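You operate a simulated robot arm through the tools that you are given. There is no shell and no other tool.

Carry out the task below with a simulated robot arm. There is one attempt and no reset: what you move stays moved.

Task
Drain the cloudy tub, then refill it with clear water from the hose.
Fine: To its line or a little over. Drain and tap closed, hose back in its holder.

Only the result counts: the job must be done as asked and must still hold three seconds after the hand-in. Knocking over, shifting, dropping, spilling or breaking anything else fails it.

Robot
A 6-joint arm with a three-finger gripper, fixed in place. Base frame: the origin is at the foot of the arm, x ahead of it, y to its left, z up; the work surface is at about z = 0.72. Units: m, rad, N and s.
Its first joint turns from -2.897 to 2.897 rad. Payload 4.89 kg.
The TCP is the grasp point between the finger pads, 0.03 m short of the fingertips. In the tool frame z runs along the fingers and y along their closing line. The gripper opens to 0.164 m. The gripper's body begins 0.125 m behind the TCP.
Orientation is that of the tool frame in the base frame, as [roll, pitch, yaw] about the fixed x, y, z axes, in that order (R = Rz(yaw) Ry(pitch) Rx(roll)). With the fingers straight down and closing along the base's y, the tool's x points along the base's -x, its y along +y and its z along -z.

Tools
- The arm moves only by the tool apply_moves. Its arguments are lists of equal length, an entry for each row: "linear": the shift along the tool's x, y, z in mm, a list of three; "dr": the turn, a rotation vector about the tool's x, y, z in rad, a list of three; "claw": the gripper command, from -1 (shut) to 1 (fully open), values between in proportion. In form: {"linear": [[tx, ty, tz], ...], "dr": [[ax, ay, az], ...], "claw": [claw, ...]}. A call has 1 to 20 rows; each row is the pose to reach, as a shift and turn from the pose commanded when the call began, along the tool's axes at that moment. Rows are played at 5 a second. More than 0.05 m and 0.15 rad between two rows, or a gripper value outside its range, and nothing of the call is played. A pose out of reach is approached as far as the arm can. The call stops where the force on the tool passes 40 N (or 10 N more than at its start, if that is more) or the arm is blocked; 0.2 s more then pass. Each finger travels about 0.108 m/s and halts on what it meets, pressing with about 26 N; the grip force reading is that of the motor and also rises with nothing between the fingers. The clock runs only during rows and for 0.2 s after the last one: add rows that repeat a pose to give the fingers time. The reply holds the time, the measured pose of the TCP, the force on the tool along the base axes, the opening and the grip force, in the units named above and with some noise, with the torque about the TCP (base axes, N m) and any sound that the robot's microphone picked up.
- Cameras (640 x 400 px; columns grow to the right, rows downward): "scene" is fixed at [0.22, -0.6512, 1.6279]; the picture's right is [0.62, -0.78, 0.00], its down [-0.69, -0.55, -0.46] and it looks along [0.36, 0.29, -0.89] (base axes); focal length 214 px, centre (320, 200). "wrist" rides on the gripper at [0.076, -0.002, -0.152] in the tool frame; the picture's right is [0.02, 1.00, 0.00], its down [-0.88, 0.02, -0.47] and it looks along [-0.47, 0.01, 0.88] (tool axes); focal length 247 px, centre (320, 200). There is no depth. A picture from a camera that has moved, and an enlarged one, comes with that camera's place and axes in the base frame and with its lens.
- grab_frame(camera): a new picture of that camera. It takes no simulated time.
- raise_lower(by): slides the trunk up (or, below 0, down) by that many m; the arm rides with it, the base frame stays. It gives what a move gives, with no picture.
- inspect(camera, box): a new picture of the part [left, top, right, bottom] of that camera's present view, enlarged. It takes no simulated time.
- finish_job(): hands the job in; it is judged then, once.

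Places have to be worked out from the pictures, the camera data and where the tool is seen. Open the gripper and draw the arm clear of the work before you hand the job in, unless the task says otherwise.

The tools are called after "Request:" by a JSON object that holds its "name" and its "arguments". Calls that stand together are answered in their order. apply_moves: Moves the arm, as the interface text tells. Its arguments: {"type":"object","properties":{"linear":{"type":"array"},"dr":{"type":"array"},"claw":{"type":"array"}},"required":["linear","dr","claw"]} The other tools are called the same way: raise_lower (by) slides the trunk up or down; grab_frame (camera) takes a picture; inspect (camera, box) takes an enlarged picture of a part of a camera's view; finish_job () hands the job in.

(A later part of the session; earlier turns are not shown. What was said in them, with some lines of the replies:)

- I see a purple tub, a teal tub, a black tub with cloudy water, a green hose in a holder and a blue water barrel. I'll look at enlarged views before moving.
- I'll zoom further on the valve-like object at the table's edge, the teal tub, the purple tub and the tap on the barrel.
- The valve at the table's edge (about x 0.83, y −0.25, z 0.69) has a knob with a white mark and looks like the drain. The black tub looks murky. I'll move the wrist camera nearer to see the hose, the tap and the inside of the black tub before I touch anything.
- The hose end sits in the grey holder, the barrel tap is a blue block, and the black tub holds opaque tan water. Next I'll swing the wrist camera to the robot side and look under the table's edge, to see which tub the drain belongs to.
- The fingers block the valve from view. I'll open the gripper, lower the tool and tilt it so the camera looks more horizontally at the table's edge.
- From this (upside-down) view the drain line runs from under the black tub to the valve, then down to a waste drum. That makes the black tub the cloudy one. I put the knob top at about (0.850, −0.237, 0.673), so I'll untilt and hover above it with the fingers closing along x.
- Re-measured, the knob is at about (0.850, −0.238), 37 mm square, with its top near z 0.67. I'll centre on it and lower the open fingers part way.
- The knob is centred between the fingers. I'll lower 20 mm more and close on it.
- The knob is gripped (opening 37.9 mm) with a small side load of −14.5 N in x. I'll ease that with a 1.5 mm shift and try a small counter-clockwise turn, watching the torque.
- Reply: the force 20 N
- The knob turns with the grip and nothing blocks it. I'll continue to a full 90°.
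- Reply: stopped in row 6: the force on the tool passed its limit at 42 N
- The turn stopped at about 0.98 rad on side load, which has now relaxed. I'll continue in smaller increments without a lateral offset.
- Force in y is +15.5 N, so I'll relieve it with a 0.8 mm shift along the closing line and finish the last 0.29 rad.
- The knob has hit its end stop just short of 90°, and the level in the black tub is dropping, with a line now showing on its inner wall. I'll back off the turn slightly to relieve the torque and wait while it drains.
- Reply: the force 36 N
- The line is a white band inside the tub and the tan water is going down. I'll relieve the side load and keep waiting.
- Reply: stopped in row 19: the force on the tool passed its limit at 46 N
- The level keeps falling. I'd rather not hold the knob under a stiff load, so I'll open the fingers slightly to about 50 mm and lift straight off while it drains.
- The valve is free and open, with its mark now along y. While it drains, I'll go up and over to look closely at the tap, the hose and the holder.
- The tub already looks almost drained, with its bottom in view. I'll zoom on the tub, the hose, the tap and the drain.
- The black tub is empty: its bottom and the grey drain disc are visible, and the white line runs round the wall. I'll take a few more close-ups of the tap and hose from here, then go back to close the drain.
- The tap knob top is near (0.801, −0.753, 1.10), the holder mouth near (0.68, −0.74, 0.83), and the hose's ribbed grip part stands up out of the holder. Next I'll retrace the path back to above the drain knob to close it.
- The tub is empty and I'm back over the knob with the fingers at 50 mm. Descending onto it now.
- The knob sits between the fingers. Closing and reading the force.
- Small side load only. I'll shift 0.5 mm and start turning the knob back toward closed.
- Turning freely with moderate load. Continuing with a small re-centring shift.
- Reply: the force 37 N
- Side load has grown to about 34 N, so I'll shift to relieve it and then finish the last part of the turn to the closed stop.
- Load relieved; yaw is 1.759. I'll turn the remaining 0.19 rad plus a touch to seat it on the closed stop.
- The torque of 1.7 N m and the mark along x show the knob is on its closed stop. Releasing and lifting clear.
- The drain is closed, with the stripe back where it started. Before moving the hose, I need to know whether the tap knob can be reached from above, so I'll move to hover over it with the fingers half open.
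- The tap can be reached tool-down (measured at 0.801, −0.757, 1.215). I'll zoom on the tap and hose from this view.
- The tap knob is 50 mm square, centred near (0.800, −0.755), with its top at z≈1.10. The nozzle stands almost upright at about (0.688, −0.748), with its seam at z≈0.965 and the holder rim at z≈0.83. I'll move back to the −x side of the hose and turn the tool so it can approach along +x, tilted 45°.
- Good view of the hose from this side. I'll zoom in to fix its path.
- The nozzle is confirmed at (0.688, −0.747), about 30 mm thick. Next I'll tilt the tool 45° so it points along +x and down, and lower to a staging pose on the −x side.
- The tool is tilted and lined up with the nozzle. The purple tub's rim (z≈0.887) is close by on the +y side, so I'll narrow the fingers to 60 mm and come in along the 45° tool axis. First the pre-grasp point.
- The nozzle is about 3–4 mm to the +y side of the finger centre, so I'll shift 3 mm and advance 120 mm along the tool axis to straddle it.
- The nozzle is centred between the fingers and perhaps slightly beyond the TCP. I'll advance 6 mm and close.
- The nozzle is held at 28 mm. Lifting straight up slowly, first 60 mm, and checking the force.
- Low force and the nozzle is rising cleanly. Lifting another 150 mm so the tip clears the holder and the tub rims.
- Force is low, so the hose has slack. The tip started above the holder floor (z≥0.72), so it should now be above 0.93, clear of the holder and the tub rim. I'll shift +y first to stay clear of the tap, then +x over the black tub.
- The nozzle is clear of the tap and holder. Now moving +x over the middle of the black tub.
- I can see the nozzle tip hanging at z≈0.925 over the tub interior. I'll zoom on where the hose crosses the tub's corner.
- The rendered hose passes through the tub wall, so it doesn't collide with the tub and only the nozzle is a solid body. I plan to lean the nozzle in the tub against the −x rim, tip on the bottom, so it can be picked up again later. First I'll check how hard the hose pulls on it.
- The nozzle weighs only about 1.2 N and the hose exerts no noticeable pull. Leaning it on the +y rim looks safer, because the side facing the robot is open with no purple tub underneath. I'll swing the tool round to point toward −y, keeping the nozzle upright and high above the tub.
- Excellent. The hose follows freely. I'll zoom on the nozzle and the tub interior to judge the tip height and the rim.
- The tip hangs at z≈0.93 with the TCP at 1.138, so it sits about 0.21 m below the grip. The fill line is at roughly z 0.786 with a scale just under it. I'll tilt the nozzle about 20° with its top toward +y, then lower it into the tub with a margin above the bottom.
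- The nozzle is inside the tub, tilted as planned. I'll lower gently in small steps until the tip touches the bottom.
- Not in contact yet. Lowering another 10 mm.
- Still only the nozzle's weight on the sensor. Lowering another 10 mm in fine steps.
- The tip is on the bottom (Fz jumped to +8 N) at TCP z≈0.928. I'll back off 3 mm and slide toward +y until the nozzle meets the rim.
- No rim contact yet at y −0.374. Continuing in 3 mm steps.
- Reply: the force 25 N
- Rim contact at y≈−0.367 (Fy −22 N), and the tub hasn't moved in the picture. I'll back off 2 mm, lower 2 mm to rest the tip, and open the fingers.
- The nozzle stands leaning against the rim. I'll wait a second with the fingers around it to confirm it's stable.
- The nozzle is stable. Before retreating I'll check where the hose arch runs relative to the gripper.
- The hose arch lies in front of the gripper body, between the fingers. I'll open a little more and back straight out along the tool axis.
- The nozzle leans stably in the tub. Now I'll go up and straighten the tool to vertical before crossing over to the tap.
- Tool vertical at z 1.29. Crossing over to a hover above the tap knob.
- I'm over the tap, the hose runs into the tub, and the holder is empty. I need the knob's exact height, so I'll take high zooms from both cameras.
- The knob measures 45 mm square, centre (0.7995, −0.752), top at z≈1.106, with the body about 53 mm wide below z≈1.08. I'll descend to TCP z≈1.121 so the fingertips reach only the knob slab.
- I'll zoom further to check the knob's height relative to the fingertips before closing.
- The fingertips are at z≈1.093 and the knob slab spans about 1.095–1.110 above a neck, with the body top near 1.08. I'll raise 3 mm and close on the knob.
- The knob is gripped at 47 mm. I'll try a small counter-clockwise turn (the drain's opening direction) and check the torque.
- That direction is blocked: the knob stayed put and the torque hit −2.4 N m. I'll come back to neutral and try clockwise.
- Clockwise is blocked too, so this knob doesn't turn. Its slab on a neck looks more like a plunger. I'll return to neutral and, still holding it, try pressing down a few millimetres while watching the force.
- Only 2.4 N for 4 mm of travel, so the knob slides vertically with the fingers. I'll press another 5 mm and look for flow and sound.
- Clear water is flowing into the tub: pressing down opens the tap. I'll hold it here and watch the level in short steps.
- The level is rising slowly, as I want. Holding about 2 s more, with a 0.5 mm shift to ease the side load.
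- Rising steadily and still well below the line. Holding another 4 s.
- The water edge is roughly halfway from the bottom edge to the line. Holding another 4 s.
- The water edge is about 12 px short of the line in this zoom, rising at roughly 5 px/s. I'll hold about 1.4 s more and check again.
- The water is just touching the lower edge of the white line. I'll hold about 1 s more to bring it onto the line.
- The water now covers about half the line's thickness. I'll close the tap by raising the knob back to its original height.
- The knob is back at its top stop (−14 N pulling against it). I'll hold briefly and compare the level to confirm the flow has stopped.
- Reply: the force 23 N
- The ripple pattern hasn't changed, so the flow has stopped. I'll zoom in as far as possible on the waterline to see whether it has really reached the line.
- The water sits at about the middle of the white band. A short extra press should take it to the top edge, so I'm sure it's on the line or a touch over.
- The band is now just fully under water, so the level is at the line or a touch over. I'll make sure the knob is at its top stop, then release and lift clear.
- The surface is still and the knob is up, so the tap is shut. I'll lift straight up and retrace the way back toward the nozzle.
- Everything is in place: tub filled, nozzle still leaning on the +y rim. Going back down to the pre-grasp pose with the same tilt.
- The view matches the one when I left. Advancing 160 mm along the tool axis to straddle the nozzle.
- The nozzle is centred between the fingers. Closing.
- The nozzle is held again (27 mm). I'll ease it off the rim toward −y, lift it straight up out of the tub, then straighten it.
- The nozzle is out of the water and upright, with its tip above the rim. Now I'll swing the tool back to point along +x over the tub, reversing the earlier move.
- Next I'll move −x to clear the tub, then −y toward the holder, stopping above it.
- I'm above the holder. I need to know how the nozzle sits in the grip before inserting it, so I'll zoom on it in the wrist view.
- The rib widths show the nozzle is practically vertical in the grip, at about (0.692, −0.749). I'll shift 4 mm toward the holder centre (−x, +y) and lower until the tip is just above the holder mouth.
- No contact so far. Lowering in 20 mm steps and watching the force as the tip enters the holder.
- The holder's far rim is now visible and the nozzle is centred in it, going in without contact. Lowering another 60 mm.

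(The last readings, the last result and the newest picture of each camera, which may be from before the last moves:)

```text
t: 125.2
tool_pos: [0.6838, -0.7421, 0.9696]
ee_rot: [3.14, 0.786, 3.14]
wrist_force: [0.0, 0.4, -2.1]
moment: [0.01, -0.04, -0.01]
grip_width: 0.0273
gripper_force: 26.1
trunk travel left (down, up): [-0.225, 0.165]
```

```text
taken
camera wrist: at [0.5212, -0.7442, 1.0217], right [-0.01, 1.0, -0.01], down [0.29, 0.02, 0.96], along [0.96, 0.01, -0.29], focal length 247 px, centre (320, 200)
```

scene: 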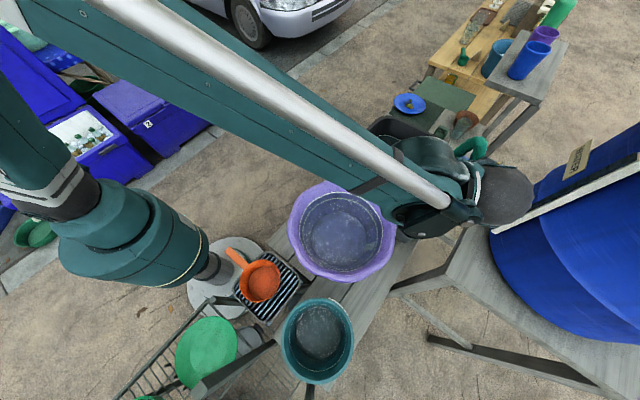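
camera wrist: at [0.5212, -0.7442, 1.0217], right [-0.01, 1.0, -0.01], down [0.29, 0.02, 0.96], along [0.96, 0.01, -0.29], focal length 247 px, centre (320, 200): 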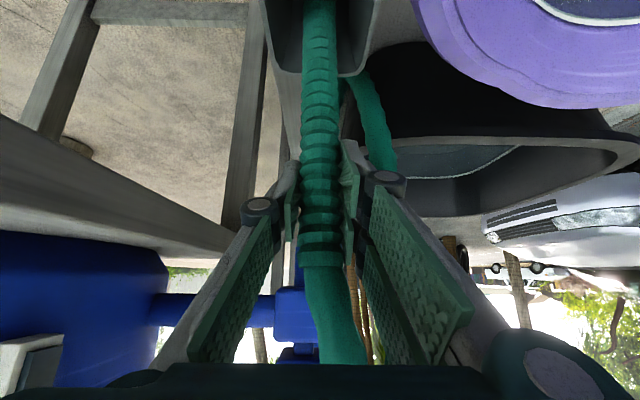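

The nozzle is well inside the holder with no contact force. Lowering the last part in 5 mm steps until it touches bottom.

Request:
{"name": "apply_moves", "arguments": {"linear": [[3.5, 0, 3.5], [7, 0, 7], [10.5, 0, 10.5], [14, 0, 14], [14, 0, 14]], "dr": [[0, 0, 0], [0, 0, 0], [0, 0, 0], [0, 0, 0], [0, 0, 0]], "claw": [-1, -1, -1, -1, -1]}}

```text
t: 126.4
tool_pos: [0.6844, -0.7424, 0.9501]
ee_rot: [-3.141, 0.787, 3.14]
wrist_force: [-0.4, -0.5, -1.6]
moment: [-0.01, -0.01, 0.05]
grip_width: 0.0273
gripper_force: 25.8
trunk travel left (down, up): [-0.225, 0.165]
```

Request:
{"name": "apply_moves", "arguments": {"linear": [[2, 0, 2], [4, 0, 4], [6, 0, 6], [8, 0, 8], [8, 0, 8]], "dr": [[0, 0, 0], [0, 0, 0], [0, 0, 0], [0, 0, 0], [0, 0, 0]], "claw": [-1, -1, -1, -1, -1]}}

Request:
{"name": "grab_frame", "arguments": {"camera": "wrist"}}

```text
t: 127.6
tool_pos: [0.6819, -0.7399, 0.9391]
ee_rot: [-3.141, 0.787, 3.139]
wrist_force: [1.0, -0.9, 2.4]
moment: [-0.13, -0.16, 0.06]
grip_width: 0.0271
gripper_force: 25.9
trunk travel left (down, up): [-0.225, 0.165]
```

```text
taken
camera wrist: at [0.5211, -0.7428, 0.9914], right [-0.01, 1.0, -0.01], down [0.29, 0.02, 0.96], along [0.96, 0.01, -0.29], focal length 247 px, centre (320, 200)
```

wrist: 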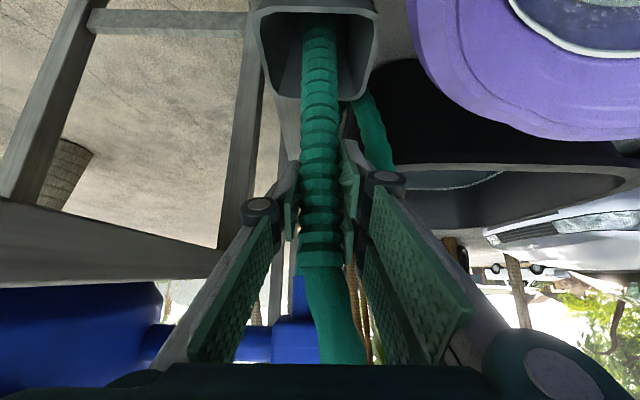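

Fz rose from −1.6 to +2.4 N, so the tip rests on the holder's floor. Opening the fingers to release it.

Request:
{"name": "apply_moves", "arguments": {"linear": [[0, 0, 0], [0, 0, 0], [0, 0, 0], [0, 0, 0], [0, 0, 0], [0, 0, 0]], "dr": [[0, 0, 0], [0, 0, 0], [0, 0, 0], [0, 0, 0], [0, 0, 0], [0, 0, 0]], "claw": [-0.6, -0.4, -0.27, -0.27, -0.27, -0.27]}}

Request:
{"name": "grab_frame", "arguments": {"camera": "wrist"}}

Request:
{"name": "inspect", "arguments": {"camera": "scene", "box": [380, 140, 500, 260]}}

```text
t: 129.0
tool_pos: [0.6831, -0.7406, 0.9386]
ee_rot: [3.141, 0.788, 3.141]
wrist_force: [-0.1, -0.5, -0.1]
moment: [-0.03, 0.0, 0.02]
grip_width: 0.0599
gripper_force: 0.1
trunk travel left (down, up): [-0.225, 0.165]
```

```text
taken
camera wrist: at [0.5211, -0.7428, 0.9913], right [-0.01, 1.0, -0.01], down [0.29, 0.02, 0.96], along [0.96, 0.01, -0.29], focal length 247 px, centre (320, 200)
```

wrist: 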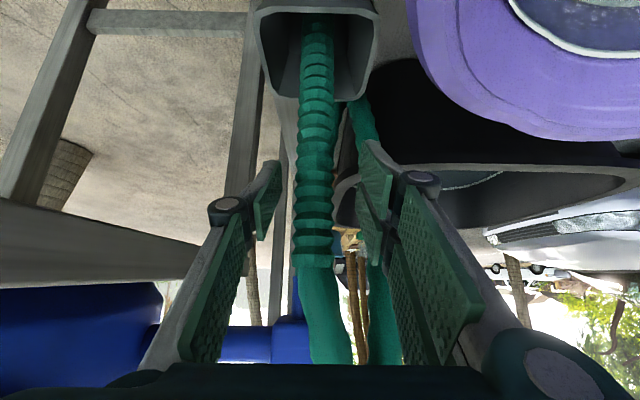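

```text
3.33 times, centred on (440, 200) of scene
camera zoom: at [0.22, -0.6512, 1.6279], right [0.62, -0.78, 0.0], down [-0.69, -0.55, -0.46], along [0.36, 0.29, -0.89], focal length 715 px, centre (-80, 200)
```

zoom: 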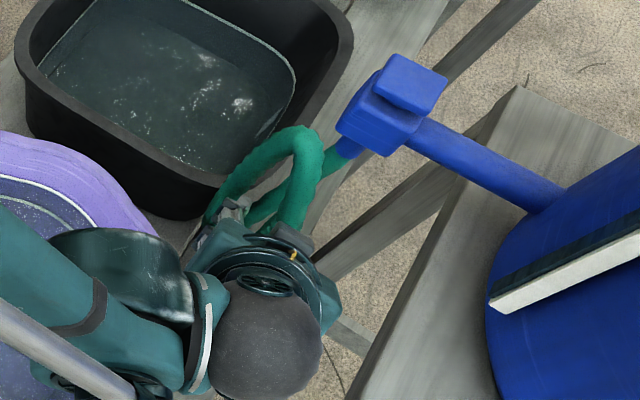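

The nozzle stands in its holder by itself. Backing out along the tool axis the same way I came in, then going up.

Request:
{"name": "apply_moves", "arguments": {"linear": [[0, 0, -20], [0, 0, -50], [0, 0, -85], [0, 0, -120], [-28, 0, -148], [-56, 0, -176], [-84, 0, -204], [-112, 0, -232], [-140, 0, -260], [-140, 0, -260]], "dr": [[0, 0, 0], [0, 0, 0], [0, 0, 0], [0, 0, 0], [0, 0, 0], [0, 0, 0], [0, 0, 0], [0, 0, 0], [0, 0, 0], [0, 0, 0]], "claw": [-0.27, -0.27, -0.27, -0.27, -0.27, -0.27, -0.27, -0.27, -0.27, -0.27]}}

Request:
{"name": "grab_frame", "arguments": {"camera": "scene"}}

Request:
{"name": "grab_frame", "arguments": {"camera": "wrist"}}

```text
t: 131.2
tool_pos: [0.5962, -0.7377, 1.2252]
ee_rot: [3.14, 0.786, 3.14]
wrist_force: [-1.3, 0.6, -0.5]
moment: [-0.06, 0.01, -0.07]
grip_width: 0.06
gripper_force: 0.0
trunk travel left (down, up): [-0.225, 0.165]
```

```text
taken
```

scene: 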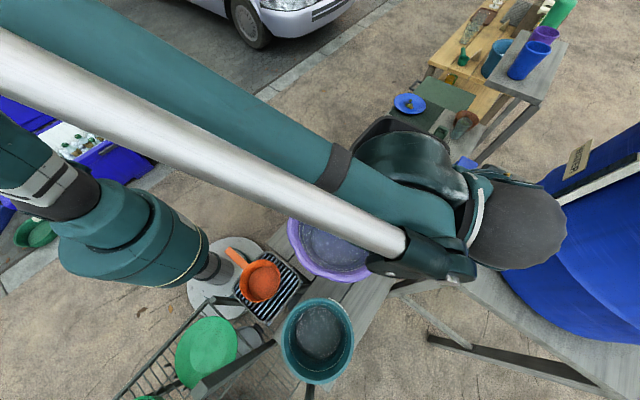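

```text
taken
camera wrist: at [0.4351, -0.7411, 1.2772], right [-0.01, 1.0, -0.01], down [0.29, 0.02, 0.96], along [0.96, 0.01, -0.29], focal length 247 px, centre (320, 200)
```

wrist: 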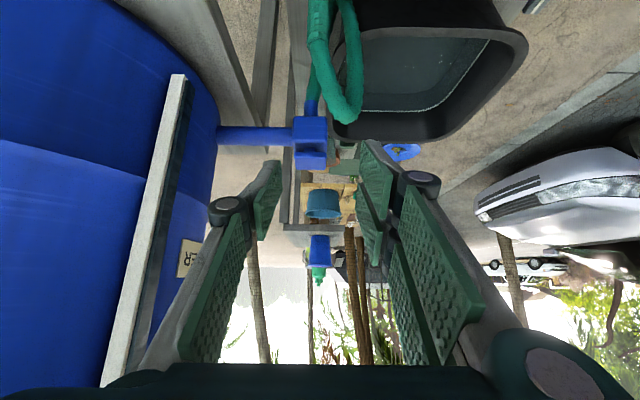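

Clear of the hose. I'll straighten the tool and draw back to about the starting pose, then inspect everything.

Request:
{"name": "apply_moves", "arguments": {"linear": [[-5, 20, -10], [-10, 60, -20], [-15, 100, -30], [-20, 140, -40], [-25, 180, -50], [-30, 225, -60], [-35, 270, -70], [-39, 310, -74], [-39, 342, -74], [-39, 342, -74]], "dr": [[0, 0.09, 0], [0, 0.18, 0], [0, 0.27, 0], [0, 0.36, 0], [0, 0.45, 0], [0, 0.54, 0], [0, 0.63, 0], [0, 0.71, 0], [0, 0.785, 0], [0, 0.785, 0]], "claw": [-0.27, 0, 0.3, 0.6, 1, 1, 1, 1, 1, 1]}}

Request:
{"name": "grab_frame", "arguments": {"camera": "scene"}}

Request:
{"name": "grab_frame", "arguments": {"camera": "wrist"}}

```text
t: 133.4
tool_pos: [0.5728, -0.3987, 1.3]
ee_rot: [-3.141, 0.0, 3.141]
wrist_force: [-0.3, 0.1, -0.2]
moment: [-0.05, 0.07, 0.0]
grip_width: 0.164
gripper_force: 0.1
trunk travel left (down, up): [-0.225, 0.165]
```

```text
taken
```

scene: 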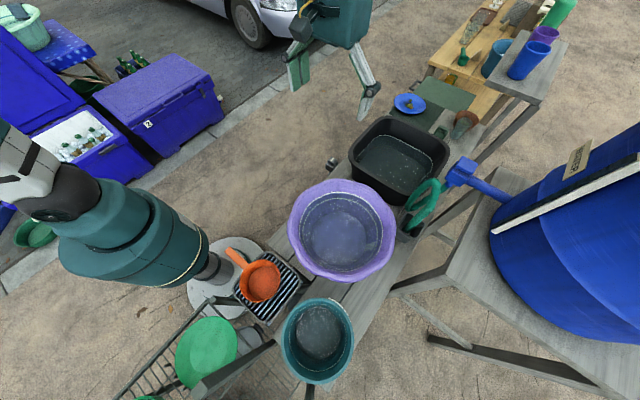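

```text
taken
camera wrist: at [0.4965, -0.4007, 1.4518], right [-0.02, 1.0, 0.0], down [0.88, 0.02, 0.47], along [0.47, 0.01, -0.88], focal length 247 px, centre (320, 200)
```

wrist: 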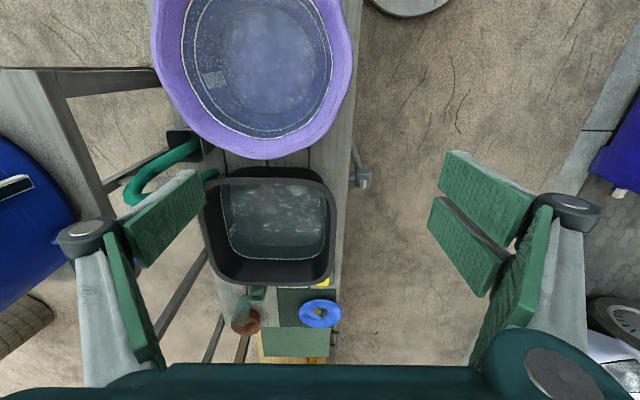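

The scene looks restored. I'll check the level, the tap, the drain and the hose in detail.

Request:
{"name": "inspect", "arguments": {"camera": "scene", "box": [395, 125, 435, 165]}}

Request:
{"name": "inspect", "arguments": {"camera": "scene", "box": [380, 140, 500, 260]}}

Request:
{"name": "inspect", "arguments": {"camera": "scene", "box": [310, 140, 374, 180]}}

Request:
{"name": "inspect", "arguments": {"camera": "scene", "box": [330, 100, 470, 220]}}

```text
10.00 times, centred on (415, 145) of scene
camera zoom: at [0.22, -0.6512, 1.6279], right [0.62, -0.78, 0.0], down [-0.69, -0.55, -0.46], along [0.36, 0.29, -0.89], focal length 2145 px, centre (-630, 750)
```

zoom: 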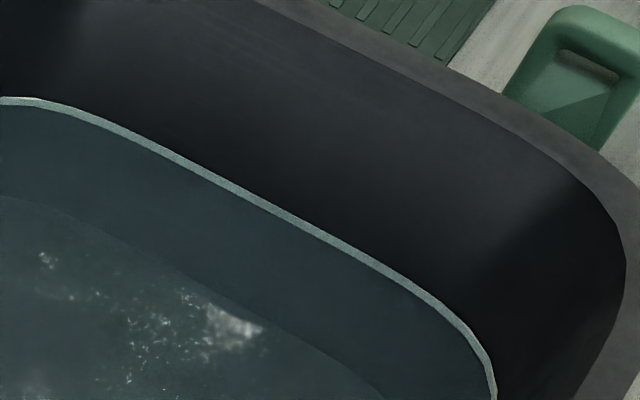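

```text
3.33 times, centred on (440, 200) of scene
camera zoom: at [0.22, -0.6512, 1.6279], right [0.62, -0.78, 0.0], down [-0.69, -0.55, -0.46], along [0.36, 0.29, -0.89], focal length 715 px, centre (-80, 200)
```

zoom: 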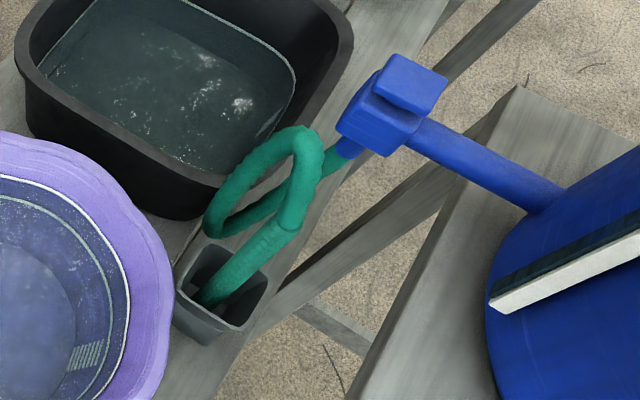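

```text
10.00 times, centred on (342, 160) of scene
camera zoom: at [0.22, -0.6512, 1.6279], right [0.62, -0.78, 0.0], down [-0.69, -0.55, -0.46], along [0.36, 0.29, -0.89], focal length 2145 px, centre (100, 600)
```

zoom: 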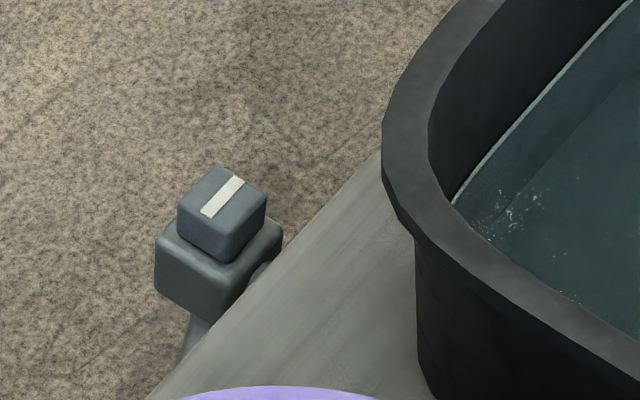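

```text
3.33 times, centred on (400, 160) of scene
camera zoom: at [0.22, -0.6512, 1.6279], right [0.62, -0.78, 0.0], down [-0.69, -0.55, -0.46], along [0.36, 0.29, -0.89], focal length 715 px, centre (53, 333)
```

zoom: 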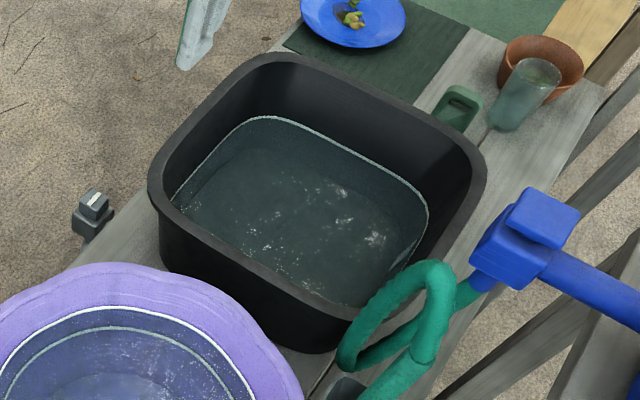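

The hose is back in its holder, the tap knob is up and the drain mark is closed. The line's top edge looks slightly brighter than before, so I'll check for a slow leak by zooming, waiting a few seconds and zooming again.

Request:
{"name": "inspect", "arguments": {"camera": "scene", "box": [412, 138, 428, 148]}}

Request:
{"name": "apply_moves", "arguments": {"linear": [[0, 0, 0], [0, 0, 0], [0, 0, 0], [0, 0, 0], [0, 0, 0], [0, 0, 0], [0, 0, 0], [0, 0, 0], [0, 0, 0], [0, 0, 0], [0, 0, 0], [0, 0, 0], [0, 0, 0], [0, 0, 0], [0, 0, 0], [0, 0, 0], [0, 0, 0], [0, 0, 0], [0, 0, 0], [0, 0, 0]], "dr": [[0, 0, 0], [0, 0, 0], [0, 0, 0], [0, 0, 0], [0, 0, 0], [0, 0, 0], [0, 0, 0], [0, 0, 0], [0, 0, 0], [0, 0, 0], [0, 0, 0], [0, 0, 0], [0, 0, 0], [0, 0, 0], [0, 0, 0], [0, 0, 0], [0, 0, 0], [0, 0, 0], [0, 0, 0], [0, 0, 0]], "claw": [1, 1, 1, 1, 1, 1, 1, 1, 1, 1, 1, 1, 1, 1, 1, 1, 1, 1, 1, 1]}}

Request:
{"name": "inspect", "arguments": {"camera": "scene", "box": [412, 138, 428, 148]}}

```text
16.00 times, centred on (420, 143) of scene
camera zoom: at [0.22, -0.6512, 1.6279], right [0.62, -0.78, 0.0], down [-0.69, -0.55, -0.46], along [0.36, 0.29, -0.89], focal length 3432 px, centre (-1280, 1112)
```

zoom: 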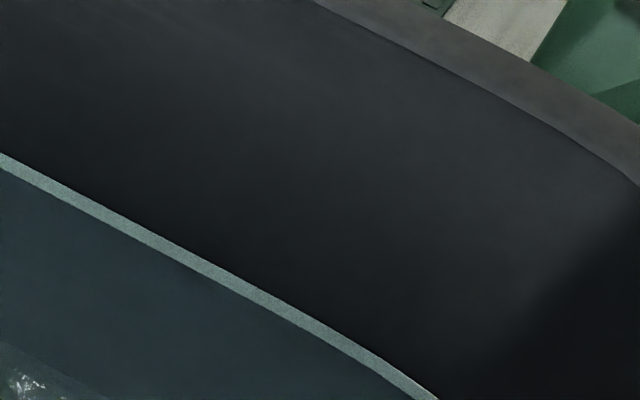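

```text
t: 137.6
tool_pos: [0.5738, -0.3997, 1.3007]
ee_rot: [-3.141, 0.003, 3.139]
wrist_force: [0.7, -0.5, 0.1]
moment: [0.03, 0.03, 0.0]
grip_width: 0.1641
gripper_force: 0.0
trunk travel left (down, up): [-0.225, 0.165]
```

```text
16.00 times, centred on (420, 143) of scene
camera zoom: at [0.22, -0.6512, 1.6279], right [0.62, -0.78, 0.0], down [-0.69, -0.55, -0.46], along [0.36, 0.29, -0.89], focal length 3432 px, centre (-1280, 1112)
```

zoom: 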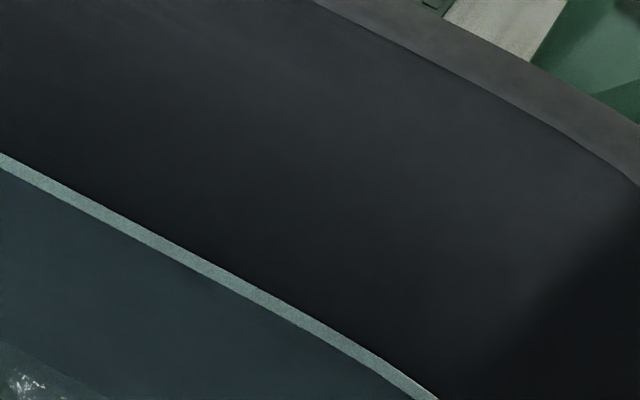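

Both zooms match: the line sits just under the surface, the level holds, and nothing leaks. The drain and tap are shut, the hose is in its holder, and the arm is clear with the gripper open, so I'm handing the job in.

Request:
{"name": "finish_job", "arguments": {}}

```text
The job is handed in.
```

I drained the cloudy black tub and refilled it with clear water to just over its white line. The job is handed in, but no result has come back.

- **Drain:** I opened the valve until the tub was empty, then turned it back to its closed stop. The mark is back where it started, and the level held over a final 4-second check.
- **Refill:** The tap is a push-down plunger. I held it down until the water reached the line, then gave it one short extra press, which left the line just under the surface.
- **Tap and hose:** The tap is closed with its knob back up, and the hose is standing in its holder.
- **Everything else:** In the final pictures nothing else looks moved, knocked over or spilled. The arm is clear of the work with the gripper open.
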